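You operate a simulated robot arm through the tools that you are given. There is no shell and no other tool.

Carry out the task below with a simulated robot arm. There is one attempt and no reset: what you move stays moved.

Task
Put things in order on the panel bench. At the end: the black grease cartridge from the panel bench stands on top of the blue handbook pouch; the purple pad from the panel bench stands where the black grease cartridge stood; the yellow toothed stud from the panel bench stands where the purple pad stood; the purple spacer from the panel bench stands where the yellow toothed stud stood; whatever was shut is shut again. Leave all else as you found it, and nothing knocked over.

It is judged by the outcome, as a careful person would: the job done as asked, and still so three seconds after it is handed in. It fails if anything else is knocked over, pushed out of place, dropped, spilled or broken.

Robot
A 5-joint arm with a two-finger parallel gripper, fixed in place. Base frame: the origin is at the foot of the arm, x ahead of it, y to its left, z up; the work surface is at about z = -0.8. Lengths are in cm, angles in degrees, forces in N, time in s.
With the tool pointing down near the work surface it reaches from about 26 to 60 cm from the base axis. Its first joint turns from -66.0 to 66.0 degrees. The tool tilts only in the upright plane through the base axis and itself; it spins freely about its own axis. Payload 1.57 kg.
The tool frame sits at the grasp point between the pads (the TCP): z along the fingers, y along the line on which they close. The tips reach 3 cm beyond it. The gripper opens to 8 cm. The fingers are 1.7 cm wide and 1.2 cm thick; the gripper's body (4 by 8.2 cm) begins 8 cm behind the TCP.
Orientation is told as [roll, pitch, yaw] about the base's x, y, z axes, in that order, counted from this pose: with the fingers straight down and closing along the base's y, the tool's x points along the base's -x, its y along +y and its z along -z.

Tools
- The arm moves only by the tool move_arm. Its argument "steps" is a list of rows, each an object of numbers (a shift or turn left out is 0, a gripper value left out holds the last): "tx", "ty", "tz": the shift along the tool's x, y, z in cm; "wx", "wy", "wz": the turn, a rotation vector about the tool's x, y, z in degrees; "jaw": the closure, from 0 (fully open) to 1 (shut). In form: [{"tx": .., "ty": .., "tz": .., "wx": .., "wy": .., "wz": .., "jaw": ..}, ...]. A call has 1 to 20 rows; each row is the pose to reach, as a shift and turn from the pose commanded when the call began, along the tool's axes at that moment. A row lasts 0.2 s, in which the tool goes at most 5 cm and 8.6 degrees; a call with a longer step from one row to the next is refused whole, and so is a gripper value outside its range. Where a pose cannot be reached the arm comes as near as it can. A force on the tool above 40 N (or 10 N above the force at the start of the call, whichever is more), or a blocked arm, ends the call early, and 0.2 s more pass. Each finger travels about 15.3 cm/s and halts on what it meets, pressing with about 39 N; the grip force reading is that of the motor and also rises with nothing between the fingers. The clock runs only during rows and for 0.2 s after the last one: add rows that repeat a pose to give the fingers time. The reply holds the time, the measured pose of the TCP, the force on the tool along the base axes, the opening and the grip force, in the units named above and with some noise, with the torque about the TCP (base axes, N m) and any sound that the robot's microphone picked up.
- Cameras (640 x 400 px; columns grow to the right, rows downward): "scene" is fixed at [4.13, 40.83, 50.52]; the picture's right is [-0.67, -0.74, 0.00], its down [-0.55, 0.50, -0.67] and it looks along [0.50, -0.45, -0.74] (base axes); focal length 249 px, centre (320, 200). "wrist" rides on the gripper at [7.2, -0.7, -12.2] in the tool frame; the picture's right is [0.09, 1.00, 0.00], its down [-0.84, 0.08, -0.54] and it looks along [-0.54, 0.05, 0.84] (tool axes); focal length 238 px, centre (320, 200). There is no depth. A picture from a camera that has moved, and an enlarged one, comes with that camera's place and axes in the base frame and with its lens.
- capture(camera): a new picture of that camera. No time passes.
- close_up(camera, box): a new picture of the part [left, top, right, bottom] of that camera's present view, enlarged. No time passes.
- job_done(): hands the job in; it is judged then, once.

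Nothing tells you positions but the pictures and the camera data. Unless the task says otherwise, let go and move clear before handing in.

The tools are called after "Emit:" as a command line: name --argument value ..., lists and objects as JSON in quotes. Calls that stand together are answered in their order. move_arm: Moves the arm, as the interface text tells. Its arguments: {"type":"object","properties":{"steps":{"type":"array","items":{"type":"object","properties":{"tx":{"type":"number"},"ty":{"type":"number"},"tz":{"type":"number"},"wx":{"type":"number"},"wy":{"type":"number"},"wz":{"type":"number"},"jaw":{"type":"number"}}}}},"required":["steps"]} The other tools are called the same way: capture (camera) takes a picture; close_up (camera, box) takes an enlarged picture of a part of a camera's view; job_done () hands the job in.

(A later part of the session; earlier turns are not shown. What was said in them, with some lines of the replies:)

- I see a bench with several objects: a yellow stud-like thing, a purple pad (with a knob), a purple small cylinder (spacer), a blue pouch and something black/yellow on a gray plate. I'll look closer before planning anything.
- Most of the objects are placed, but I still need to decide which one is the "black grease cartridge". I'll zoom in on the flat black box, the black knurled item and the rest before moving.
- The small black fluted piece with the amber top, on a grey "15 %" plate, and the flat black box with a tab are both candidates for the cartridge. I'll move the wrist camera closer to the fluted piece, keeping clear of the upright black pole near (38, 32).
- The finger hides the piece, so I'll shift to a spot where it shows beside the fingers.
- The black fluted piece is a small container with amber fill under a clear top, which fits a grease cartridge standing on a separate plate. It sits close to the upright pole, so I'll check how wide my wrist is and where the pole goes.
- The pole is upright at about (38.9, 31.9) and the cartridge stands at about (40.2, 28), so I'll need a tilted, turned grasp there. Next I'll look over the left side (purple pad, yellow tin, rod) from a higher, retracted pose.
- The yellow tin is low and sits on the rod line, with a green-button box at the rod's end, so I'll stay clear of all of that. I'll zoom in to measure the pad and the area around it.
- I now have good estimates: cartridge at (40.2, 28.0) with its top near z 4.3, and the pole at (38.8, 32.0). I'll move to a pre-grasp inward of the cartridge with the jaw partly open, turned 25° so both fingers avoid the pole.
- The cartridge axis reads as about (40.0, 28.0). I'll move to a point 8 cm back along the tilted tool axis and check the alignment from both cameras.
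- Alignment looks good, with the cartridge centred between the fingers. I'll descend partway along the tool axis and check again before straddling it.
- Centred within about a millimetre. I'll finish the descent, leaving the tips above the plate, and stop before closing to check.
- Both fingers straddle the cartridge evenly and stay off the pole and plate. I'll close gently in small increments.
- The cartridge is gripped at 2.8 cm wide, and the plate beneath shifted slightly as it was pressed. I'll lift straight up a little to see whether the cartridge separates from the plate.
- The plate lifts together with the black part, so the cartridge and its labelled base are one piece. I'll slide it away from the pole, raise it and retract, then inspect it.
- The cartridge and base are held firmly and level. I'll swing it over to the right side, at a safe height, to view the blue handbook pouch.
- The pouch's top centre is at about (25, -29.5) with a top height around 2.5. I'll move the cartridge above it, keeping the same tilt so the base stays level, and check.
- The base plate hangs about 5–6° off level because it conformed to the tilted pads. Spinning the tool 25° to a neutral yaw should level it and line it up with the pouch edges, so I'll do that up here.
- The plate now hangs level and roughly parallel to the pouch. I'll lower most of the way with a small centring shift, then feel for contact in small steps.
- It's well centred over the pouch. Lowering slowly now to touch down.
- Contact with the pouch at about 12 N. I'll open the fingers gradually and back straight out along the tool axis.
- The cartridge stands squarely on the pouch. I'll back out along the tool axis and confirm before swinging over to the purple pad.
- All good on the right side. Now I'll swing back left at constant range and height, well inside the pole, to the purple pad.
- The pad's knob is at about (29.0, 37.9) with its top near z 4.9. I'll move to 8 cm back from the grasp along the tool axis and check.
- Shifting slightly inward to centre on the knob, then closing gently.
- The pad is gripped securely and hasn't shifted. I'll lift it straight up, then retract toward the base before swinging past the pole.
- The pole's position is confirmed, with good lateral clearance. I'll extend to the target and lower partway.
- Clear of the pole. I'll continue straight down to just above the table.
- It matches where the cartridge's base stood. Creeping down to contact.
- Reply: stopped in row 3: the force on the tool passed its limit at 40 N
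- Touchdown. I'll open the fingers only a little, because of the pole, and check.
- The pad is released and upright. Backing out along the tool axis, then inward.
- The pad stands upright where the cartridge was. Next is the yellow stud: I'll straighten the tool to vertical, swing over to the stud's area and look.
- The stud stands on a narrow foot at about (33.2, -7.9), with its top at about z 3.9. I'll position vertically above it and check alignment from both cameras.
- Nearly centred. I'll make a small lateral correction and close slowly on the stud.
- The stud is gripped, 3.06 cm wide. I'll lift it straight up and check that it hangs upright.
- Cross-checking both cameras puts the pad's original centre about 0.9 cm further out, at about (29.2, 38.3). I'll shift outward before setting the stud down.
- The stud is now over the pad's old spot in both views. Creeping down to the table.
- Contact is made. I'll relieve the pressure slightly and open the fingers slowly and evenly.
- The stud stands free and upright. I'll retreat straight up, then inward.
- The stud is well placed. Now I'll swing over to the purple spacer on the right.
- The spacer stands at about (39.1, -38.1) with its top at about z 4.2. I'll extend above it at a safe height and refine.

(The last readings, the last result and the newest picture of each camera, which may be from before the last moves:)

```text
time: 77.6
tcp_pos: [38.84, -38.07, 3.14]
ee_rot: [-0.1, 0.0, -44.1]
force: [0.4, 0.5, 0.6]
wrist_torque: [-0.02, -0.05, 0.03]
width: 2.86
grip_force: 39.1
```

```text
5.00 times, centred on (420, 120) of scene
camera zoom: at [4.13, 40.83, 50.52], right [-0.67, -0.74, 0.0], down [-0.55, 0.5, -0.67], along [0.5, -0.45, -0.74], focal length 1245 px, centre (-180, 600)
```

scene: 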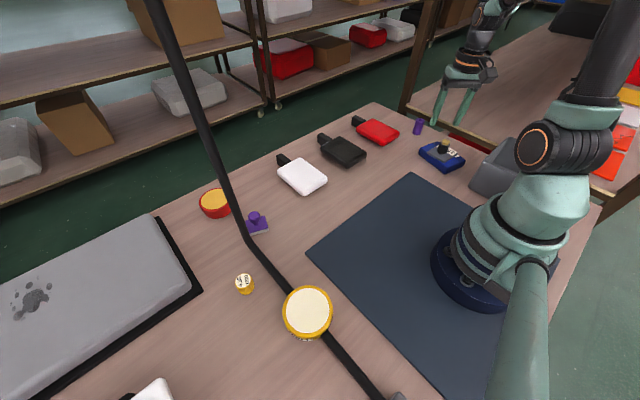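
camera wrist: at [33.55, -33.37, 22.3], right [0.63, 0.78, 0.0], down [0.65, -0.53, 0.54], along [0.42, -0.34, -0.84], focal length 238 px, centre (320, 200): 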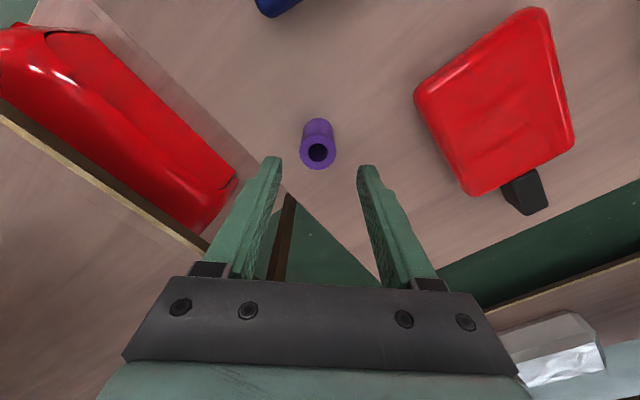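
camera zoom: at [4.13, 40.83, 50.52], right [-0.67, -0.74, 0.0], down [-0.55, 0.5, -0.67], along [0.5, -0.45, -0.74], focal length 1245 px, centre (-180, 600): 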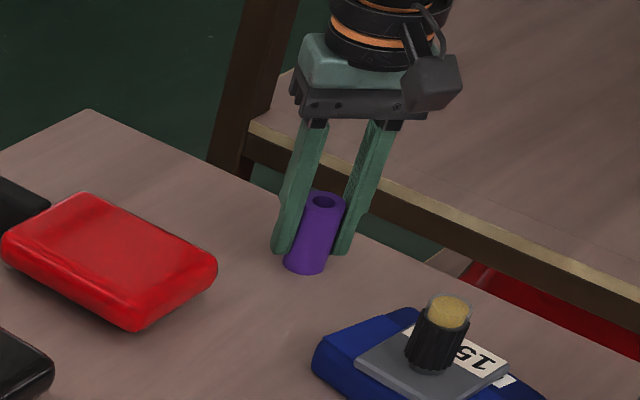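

The spacer is gripped. I'll lift it, then travel directly over to where the stud stood.

Emit:
move_arm --steps '[{"tz": -0.6}, {"tz": -2.5}, {"tz": -5.5}, {"tz": -9}, {"tz": -12}, {"tx": 3.13, "ty": 2.2, "tz": -12, "wz": -3.84}, {"tx": 6.27, "ty": 4.4, "tz": -12, "wz": -7.68}, {"tx": 9.4, "ty": 6.6, "tz": -12, "wz": -11.5}, {"tx": 12.53, "ty": 8.8, "tz": -12, "wz": -15.35}, {"tx": 15.66, "ty": 10.99, "tz": -12, "wz": -19.2}, {"tx": 18.8, "ty": 13.19, "tz": -12, "wz": -23.0}, {"tx": 21.93, "ty": 15.39, "tz": -12, "wz": -26.9}, {"tx": 25.06, "ty": 17.59, "tz": -12, "wz": -30.7}, {"tx": 25.06, "ty": 17.59, "tz": -12, "wz": -30.7}]'

Emit:
capture --camera "wrist"

Emit:
capture --camera "scene"

```text
time: 80.6
tcp_pos: [33.05, -8.06, 15.11]
ee_rot: [0.0, -0.1, -13.3]
force: [-0.5, -0.2, -0.8]
wrist_torque: [0.0, -0.01, -0.01]
width: 2.9
grip_force: 38.9
```

```text
taken
camera wrist: at [25.96, -6.99, 27.29], right [0.14, 0.99, 0.0], down [0.83, -0.12, 0.54], along [0.54, -0.08, -0.84], focal length 238 px, centre (320, 200)
```

wrist: 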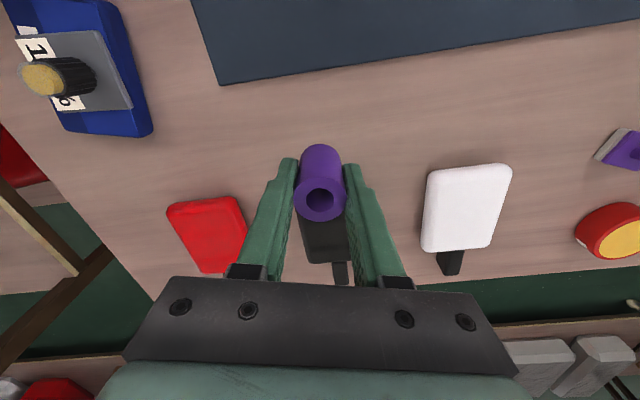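

```text
taken
```

scene: 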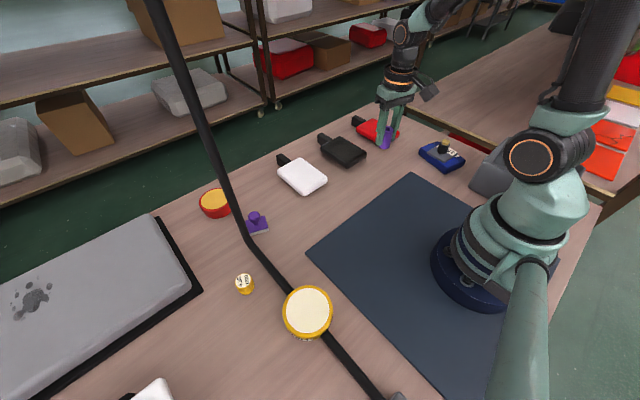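

Emit:
move_arm --steps '[{"tx": -0.1, "ty": 0.1, "tz": 3}, {"tx": -0.1, "ty": 0.1, "tz": 6}, {"tx": -0.1, "ty": 0.1, "tz": 8.5}, {"tx": -0.1, "ty": 0.1, "tz": 10.3}, {"tx": -0.1, "ty": 0.1, "tz": 11.2}, {"tx": -0.1, "ty": 0.1, "tz": 11.2}]'

Emit:
close_up --camera "scene" --box '[355, 145, 403, 193]'

Emit:
close_up --camera "wrist" --box '[220, 80, 420, 240]'

```text
time: 82.0
tcp_pos: [33.19, -8.01, 3.94]
ee_rot: [0.0, -0.1, -13.3]
force: [0.0, -0.4, -1.2]
wrist_torque: [0.0, 0.0, -0.06]
width: 2.89
grip_force: 38.7
```

```text
8.33 times, centred on (379, 169) of scene
camera zoom: at [4.13, 40.83, 50.52], right [-0.67, -0.74, 0.0], down [-0.55, 0.5, -0.67], along [0.5, -0.45, -0.74], focal length 2075 px, centre (-172, 458)
```

zoom: 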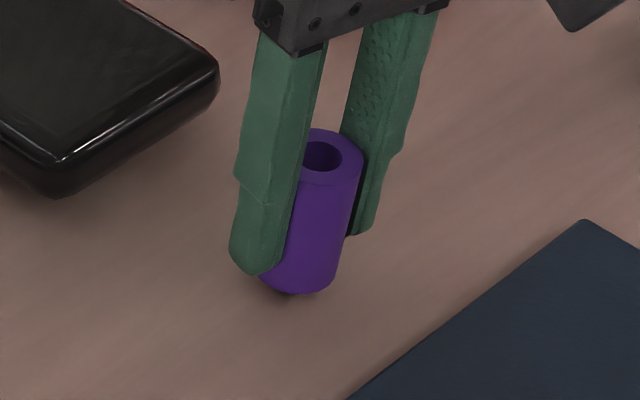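

```text
2.50 times, centred on (320, 160) of wrist
camera zoom: at [26.13, -6.9, 16.14], right [0.14, 0.99, 0.0], down [0.83, -0.12, 0.54], along [0.54, -0.08, -0.84], focal length 596 px, centre (320, 300)
```

zoom: 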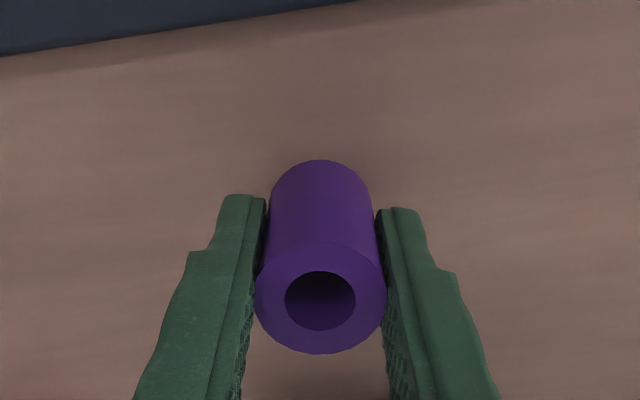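

The spacer is above the stud's old footprint. Creeping down.

Emit:
move_arm --steps '[{"tz": 0.3}, {"tz": 0.55}, {"tz": 0.55}]'

Emit:
move_arm --steps '[{"tz": 0.05}, {"tz": 0.1}, {"tz": 0.1}]'

Emit:
move_arm --steps '[{"tz": 0.04}, {"tz": 0.08}, {"tz": 0.08}]'

```text
time: 82.8
tcp_pos: [33.22, -8.04, 3.37]
ee_rot: [0.0, -0.1, -13.3]
force: [0.6, -0.4, 0.1]
wrist_torque: [0.0, 0.01, 0.04]
width: 2.9
grip_force: 37.8
```

```text
time: 83.6
tcp_pos: [33.37, -7.82, 3.44]
ee_rot: [0.0, -0.1, -13.3]
force: [0.2, -0.6, -1.0]
wrist_torque: [-0.04, 0.01, -0.04]
width: 2.89
grip_force: 38.9
```

```text
time: 84.4
tcp_pos: [33.28, -7.97, 3.2]
ee_rot: [0.0, -0.1, -13.4]
force: [0.5, 0.1, -0.2]
wrist_torque: [0.01, 0.0, -0.02]
width: 2.91
grip_force: 38.6
```

Emit:
move_arm --steps '[{"tz": 0.04}, {"tz": 0.08}, {"tz": 0.08}]'

Emit:
move_arm --steps '[{"tz": 0.04}, {"tz": 0.07}, {"tz": 0.07}]'

```text
time: 85.2
tcp_pos: [33.29, -7.91, 3.16]
ee_rot: [0.0, -0.1, -13.4]
force: [0.5, 1.1, 0.2]
wrist_torque: [0.01, -0.01, 0.0]
width: 2.87
grip_force: 39.1
```

```text
time: 86.0
tcp_pos: [33.32, -7.94, 3.08]
ee_rot: [0.0, -0.1, -13.3]
force: [-2.3, 0.1, 8.8]
wrist_torque: [-0.01, 0.13, 0.03]
width: 2.92
grip_force: 39.1
```

Contact is made at 9 N. I'll release slowly and check.

Emit:
move_arm --steps '[{"tz": -0.03, "jaw": 0.635}, {"tz": -0.03, "jaw": 0.625}, {"tz": -0.03, "jaw": 0.61}, {"tz": -0.03, "jaw": 0.59}, {"tz": -0.03, "jaw": 0.56}, {"tz": -0.03, "jaw": 0.52}, {"tz": -0.03, "jaw": 0.46}, {"tz": -0.03, "jaw": 0.4}, {"tz": -0.03, "jaw": 0.4}]'

Emit:
close_up --camera "scene" --box '[355, 145, 403, 193]'

Emit:
close_up --camera "wrist" --box '[220, 80, 420, 240]'

```text
time: 88.0
tcp_pos: [33.13, -7.97, 3.23]
ee_rot: [0.1, -0.1, -13.4]
force: [-0.6, 0.1, 1.0]
wrist_torque: [-0.03, -0.02, -0.05]
width: 4.83
grip_force: 0.1
```

```text
8.33 times, centred on (379, 169) of scene
camera zoom: at [4.13, 40.83, 50.52], right [-0.67, -0.74, 0.0], down [-0.55, 0.5, -0.67], along [0.5, -0.45, -0.74], focal length 2075 px, centre (-172, 458)
```

zoom: 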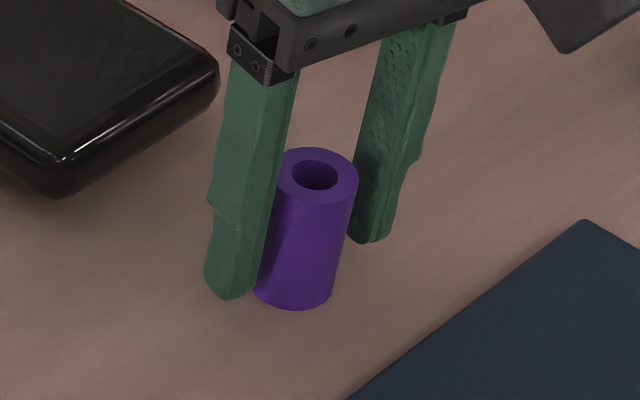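

```text
2.50 times, centred on (320, 160) of wrist
camera zoom: at [26.13, -6.91, 15.37], right [0.14, 0.99, 0.0], down [0.83, -0.12, 0.54], along [0.54, -0.08, -0.84], focal length 596 px, centre (320, 300)
```

zoom: 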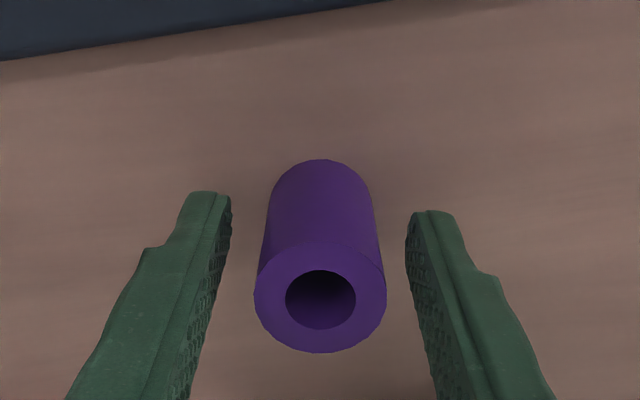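

The spacer stands where the stud was. I'll back straight up and take final check pictures.

Emit:
move_arm --steps '[{"tz": -0.8}, {"tz": -2.5}, {"tz": -5.5}, {"tz": -9.5}, {"tz": -14}, {"tz": -18}, {"tz": -20}, {"tz": -20}]'

Emit:
capture --camera "scene"

Emit:
capture --camera "wrist"

Emit:
close_up --camera "scene" --box '[340, 100, 500, 200]'

Emit:
close_up --camera "scene" --box '[180, 170, 340, 310]'

```text
time: 89.8
tcp_pos: [33.28, -7.88, 23.13]
ee_rot: [0.0, -0.1, -13.3]
force: [0.0, 0.1, -0.4]
wrist_torque: [-0.02, 0.01, 0.02]
width: 4.8
grip_force: 0.2
```

```text
taken
```

scene: 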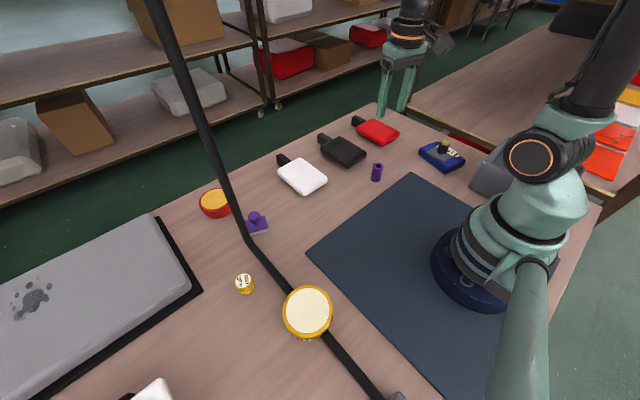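

```text
taken
camera wrist: at [26.15, -6.8, 35.33], right [0.14, 0.99, 0.0], down [0.83, -0.12, 0.54], along [0.54, -0.08, -0.84], focal length 238 px, centre (320, 200)
```

wrist: 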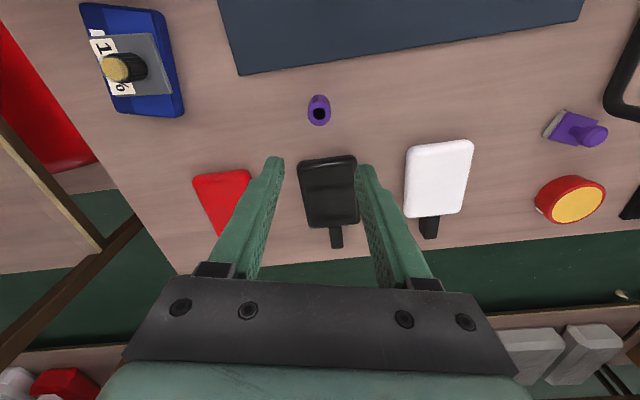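

```text
4.00 times, centred on (420, 150) of scene
camera zoom: at [4.13, 40.83, 50.52], right [-0.67, -0.74, 0.0], down [-0.55, 0.5, -0.67], along [0.5, -0.45, -0.74], focal length 996 px, centre (-80, 400)
```

zoom: 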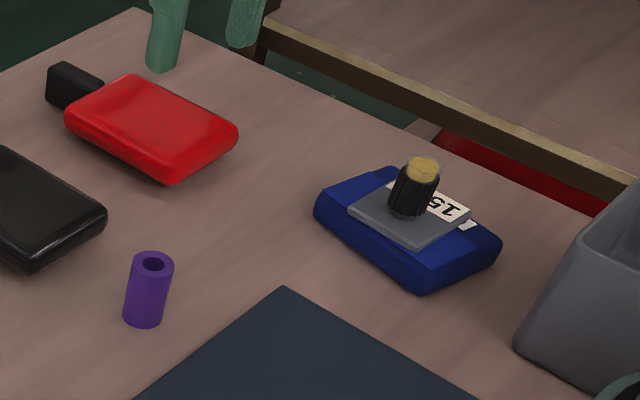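

```text
2.86 times, centred on (260, 240) of scene
camera zoom: at [4.13, 40.83, 50.52], right [-0.67, -0.74, 0.0], down [-0.55, 0.5, -0.67], along [0.5, -0.45, -0.74], focal length 712 px, centre (491, 86)
```

zoom: 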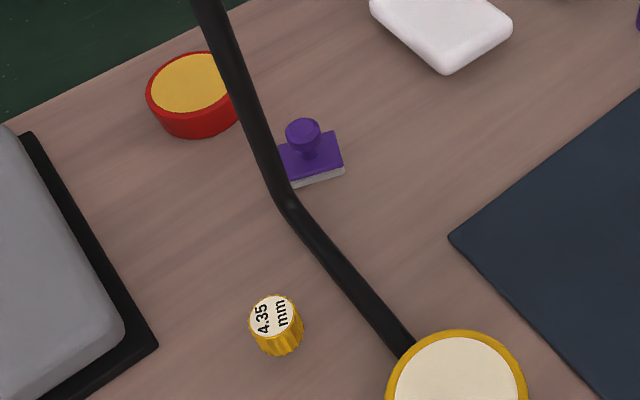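

Everything appears in place and nothing else has moved. Before handing in, I'll do one last look over the left part of the bench from a safe height, to confirm there is no other candidate and all the objects still stand.

Emit:
move_arm --steps '[{"tx": 0.24, "ty": 4.049, "wz": -6.8}, {"tx": 0.959, "ty": 8.042, "wz": -13.6}, {"tx": 2.145, "ty": 11.921, "wz": -20.4}, {"tx": 3.782, "ty": 15.633, "wz": -27.2}, {"tx": 5.847, "ty": 19.124, "wz": -34.0}, {"tx": 8.311, "ty": 22.347, "wz": -40.8}, {"tx": 11.139, "ty": 25.255, "wz": -47.6}, {"tx": 14.291, "ty": 27.808, "wz": -54.4}, {"tx": 17.724, "ty": 29.97, "wz": -61.2}, {"tx": 21.388, "ty": 31.71, "wz": -68.0}, {"tx": 21.388, "ty": 31.71, "wz": -68.0}]'

Emit:
capture --camera "wrist"

Emit:
close_up --camera "wrist" --box '[420, 180, 640, 400]'

```text
time: 92.2
tcp_pos: [19.85, 27.81, 23.0]
ee_rot: [0.0, 0.0, 54.7]
force: [0.2, -0.7, -0.2]
wrist_torque: [-0.02, -0.02, 0.01]
width: 4.79
grip_force: 0.1
```

```text
taken
camera wrist: at [16.21, 21.48, 35.25], right [-0.87, 0.5, 0.0], down [0.42, 0.73, 0.54], along [0.27, 0.47, -0.84], focal length 238 px, centre (320, 200)
```

wrist: 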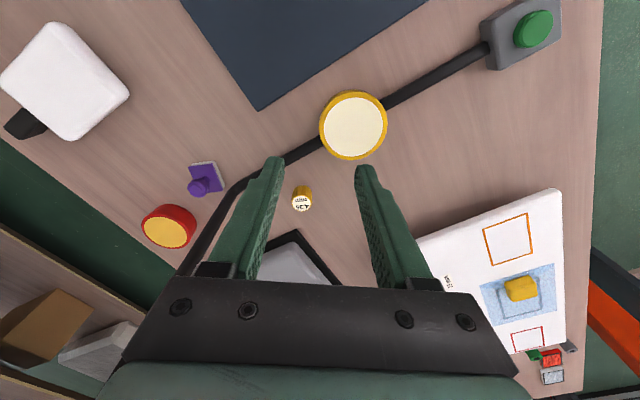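

```text
1.82 times, centred on (530, 290) of wrist
camera zoom: at [16.21, 21.48, 35.25], right [-0.87, 0.5, 0.0], down [0.42, 0.73, 0.54], along [0.27, 0.47, -0.84], focal length 433 px, centre (-62, 36)
```

zoom: 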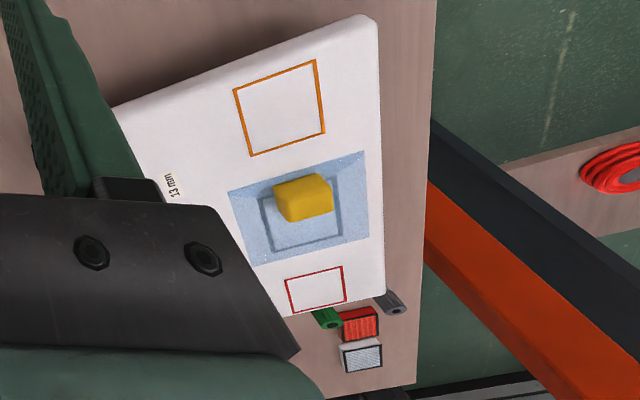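

There are more small items past the white panel at the far left end. I'll tilt the camera up here, in free air, to see whether any of them could be a "black grease cartridge".

Emit:
move_arm --steps '[{"wy": -8}, {"wy": -16}, {"wy": -24}, {"wy": -32}, {"wy": -32}]'

Emit:
capture --camera "wrist"

Emit:
close_up --camera "wrist" --box '[400, 150, 640, 400]'

Emit:
close_up --camera "wrist" --box '[240, 150, 420, 290]'

```text
time: 93.4
tcp_pos: [19.6, 27.78, 23.19]
ee_rot: [-0.1, -32.2, 54.7]
force: [0.1, -0.3, -1.7]
wrist_torque: [0.0, -0.03, 0.0]
width: 4.81
grip_force: 0.1
```

```text
taken
camera wrist: at [13.06, 17.19, 29.64], right [-0.86, 0.51, -0.05], down [0.18, 0.39, 0.9], along [0.48, 0.77, -0.42], focal length 238 px, centre (320, 200)
```

wrist: 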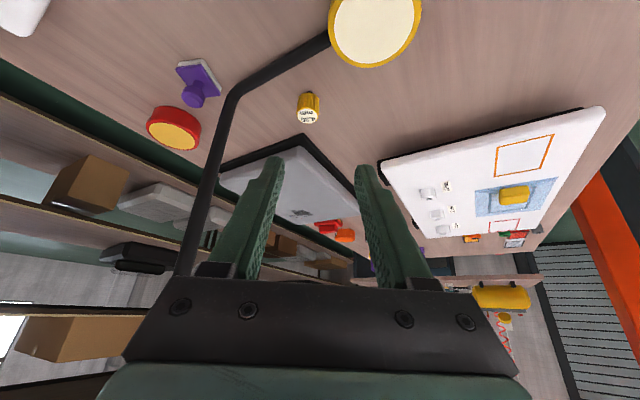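

```text
1.60 times, centred on (520, 275) of wrist
camera zoom: at [13.06, 17.19, 29.64], right [-0.86, 0.51, -0.05], down [0.18, 0.39, 0.9], along [0.48, 0.77, -0.42], focal length 381 px, centre (0, 80)
```

zoom: 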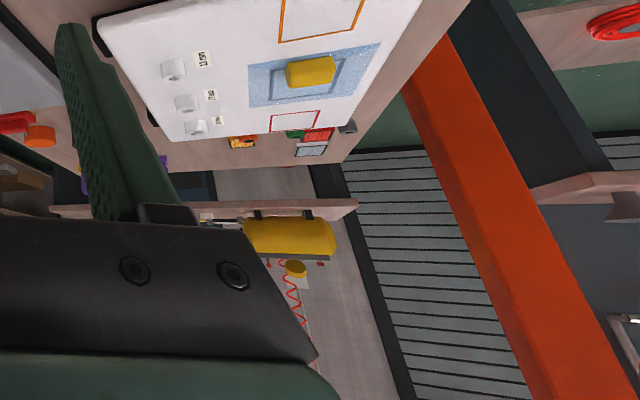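

```text
2.86 times, centred on (330, 220) of wrist
camera zoom: at [13.06, 17.19, 29.64], right [-0.86, 0.51, -0.05], down [0.18, 0.39, 0.9], along [0.48, 0.77, -0.42], focal length 681 px, centre (291, 143)
```

zoom: 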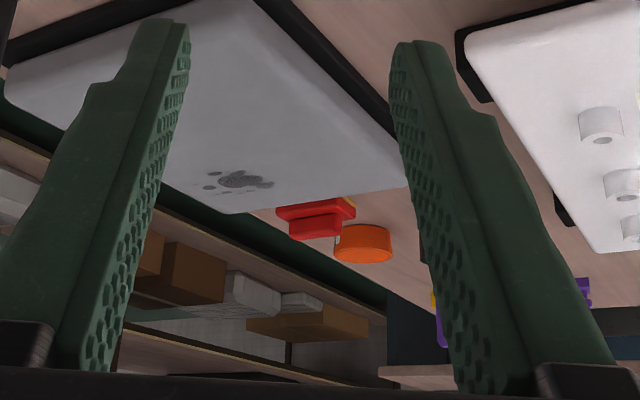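

Emit:
move_arm --steps '[{"tx": 0.195, "ty": -3.94, "tz": -0.12, "wx": 3.55, "wz": 5.64}, {"tx": 0.775, "ty": -7.83, "tz": -0.49, "wx": 7.11, "wz": 11.28}, {"tx": 1.735, "ty": -11.63, "tz": -1.09, "wx": 10.66, "wz": 16.92}, {"tx": 1.735, "ty": -11.63, "tz": -1.09, "wx": 10.66, "wz": 16.92}]'

Emit:
capture --camera "wrist"

Emit:
close_up --camera "wrist" --box '[380, 130, 640, 290]'

```text
time: 94.4
tcp_pos: [28.41, 19.16, 23.22]
ee_rot: [-0.2, -32.2, 34.6]
force: [-0.4, -0.2, 0.4]
wrist_torque: [-0.01, 0.0, 0.0]
width: 4.8
grip_force: 0.0
```

```text
taken
camera wrist: at [18.37, 11.61, 29.73], right [-0.63, 0.78, -0.05], down [0.3, 0.3, 0.9], along [0.72, 0.55, -0.42], focal length 238 px, centre (320, 200)
```

wrist: 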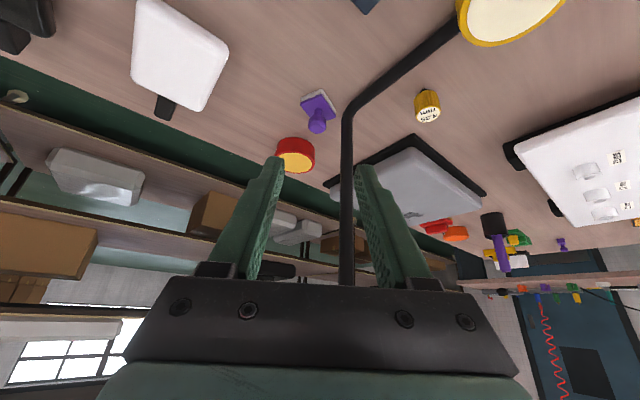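

```text
2.46 times, centred on (510, 210) of wrist
camera zoom: at [18.37, 11.61, 29.73], right [-0.63, 0.78, -0.05], down [0.3, 0.3, 0.9], along [0.72, 0.55, -0.42], focal length 587 px, centre (-148, 175)
```

zoom: 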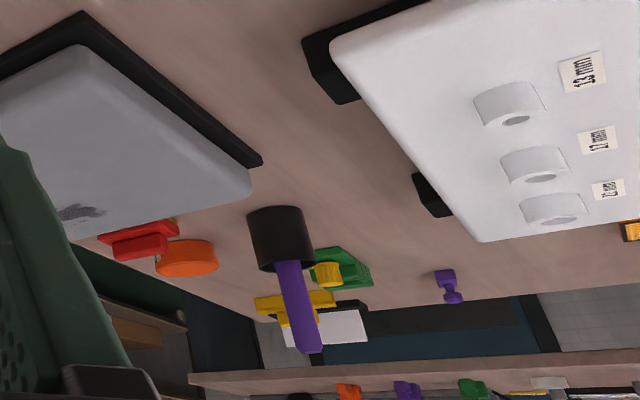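

Nothing else on the bench resembles a grease cartridge; the far items are out of reach and untouched. I'll take one last scene check before handing in.

Emit:
close_up --camera "scene" --box '[180, 90, 500, 320]'

Emit:
close_up --camera "scene" --box '[340, 110, 480, 200]'

```text
1.74 times, centred on (340, 205) of scene
camera zoom: at [4.13, 40.83, 50.52], right [-0.67, -0.74, 0.0], down [-0.55, 0.5, -0.67], along [0.5, -0.45, -0.74], focal length 433 px, centre (285, 191)
```

zoom: 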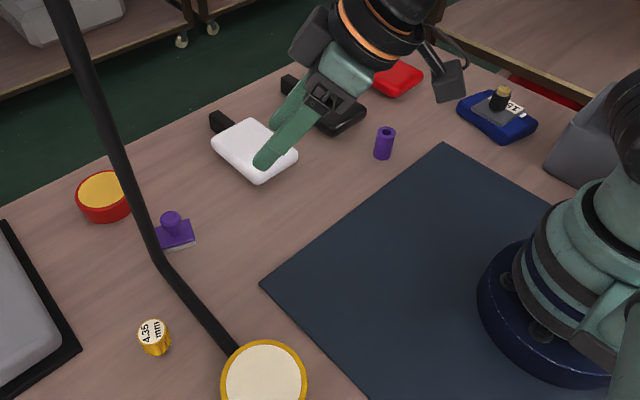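

```text
4.44 times, centred on (410, 155) of scene
camera zoom: at [4.13, 40.83, 50.52], right [-0.67, -0.74, 0.0], down [-0.55, 0.5, -0.67], along [0.5, -0.45, -0.74], focal length 1107 px, centre (-80, 400)
```

zoom: 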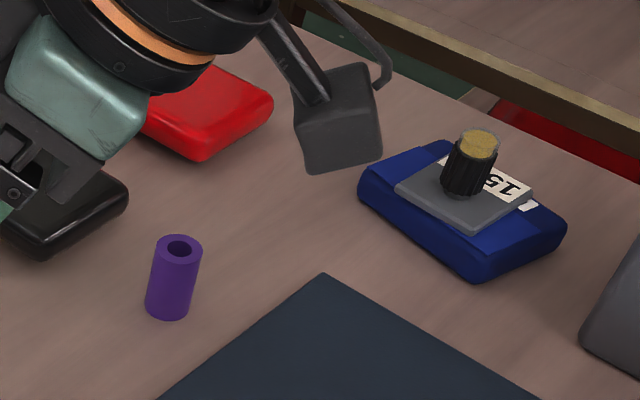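

The cartridge stands on the blue pouch, the pad stands where the cartridge was, the stud where the pad was, and the spacer where the stud was. Nothing else looks disturbed and the gripper is clear, so I'm handing in the job.

Emit:
job_done

```text
The job is handed in.
```

I moved all four items on the panel bench and handed the job in. In the last pictures every piece was standing and nothing else looked disturbed.

- **Black grease cartridge:** it stands on top of the blue handbook pouch.
- **Purple pad:** it stands where the cartridge was, next to the upright pole. I estimate it is within half a centimetre of that spot.
- **Yellow toothed stud:** it stands upright on its narrow foot where the pad was, a few millimetres from the mark at most.
- **Purple spacer:** it stands where the stud was.

**Which piece I took as the cartridge:** nothing on the bench was named, so I chose the black fluted piece with the amber top. It sits on a grey "15 %" base that lifted as one piece with it. The other black candidate was a flat box with a tab, about 9 by 12 cm, which didn't look like a grease cartridge. I checked the rest of the bench and saw nothing that fitted better.

I didn't open anything, so there was nothing to shut again. The arm is clear of all the objects.
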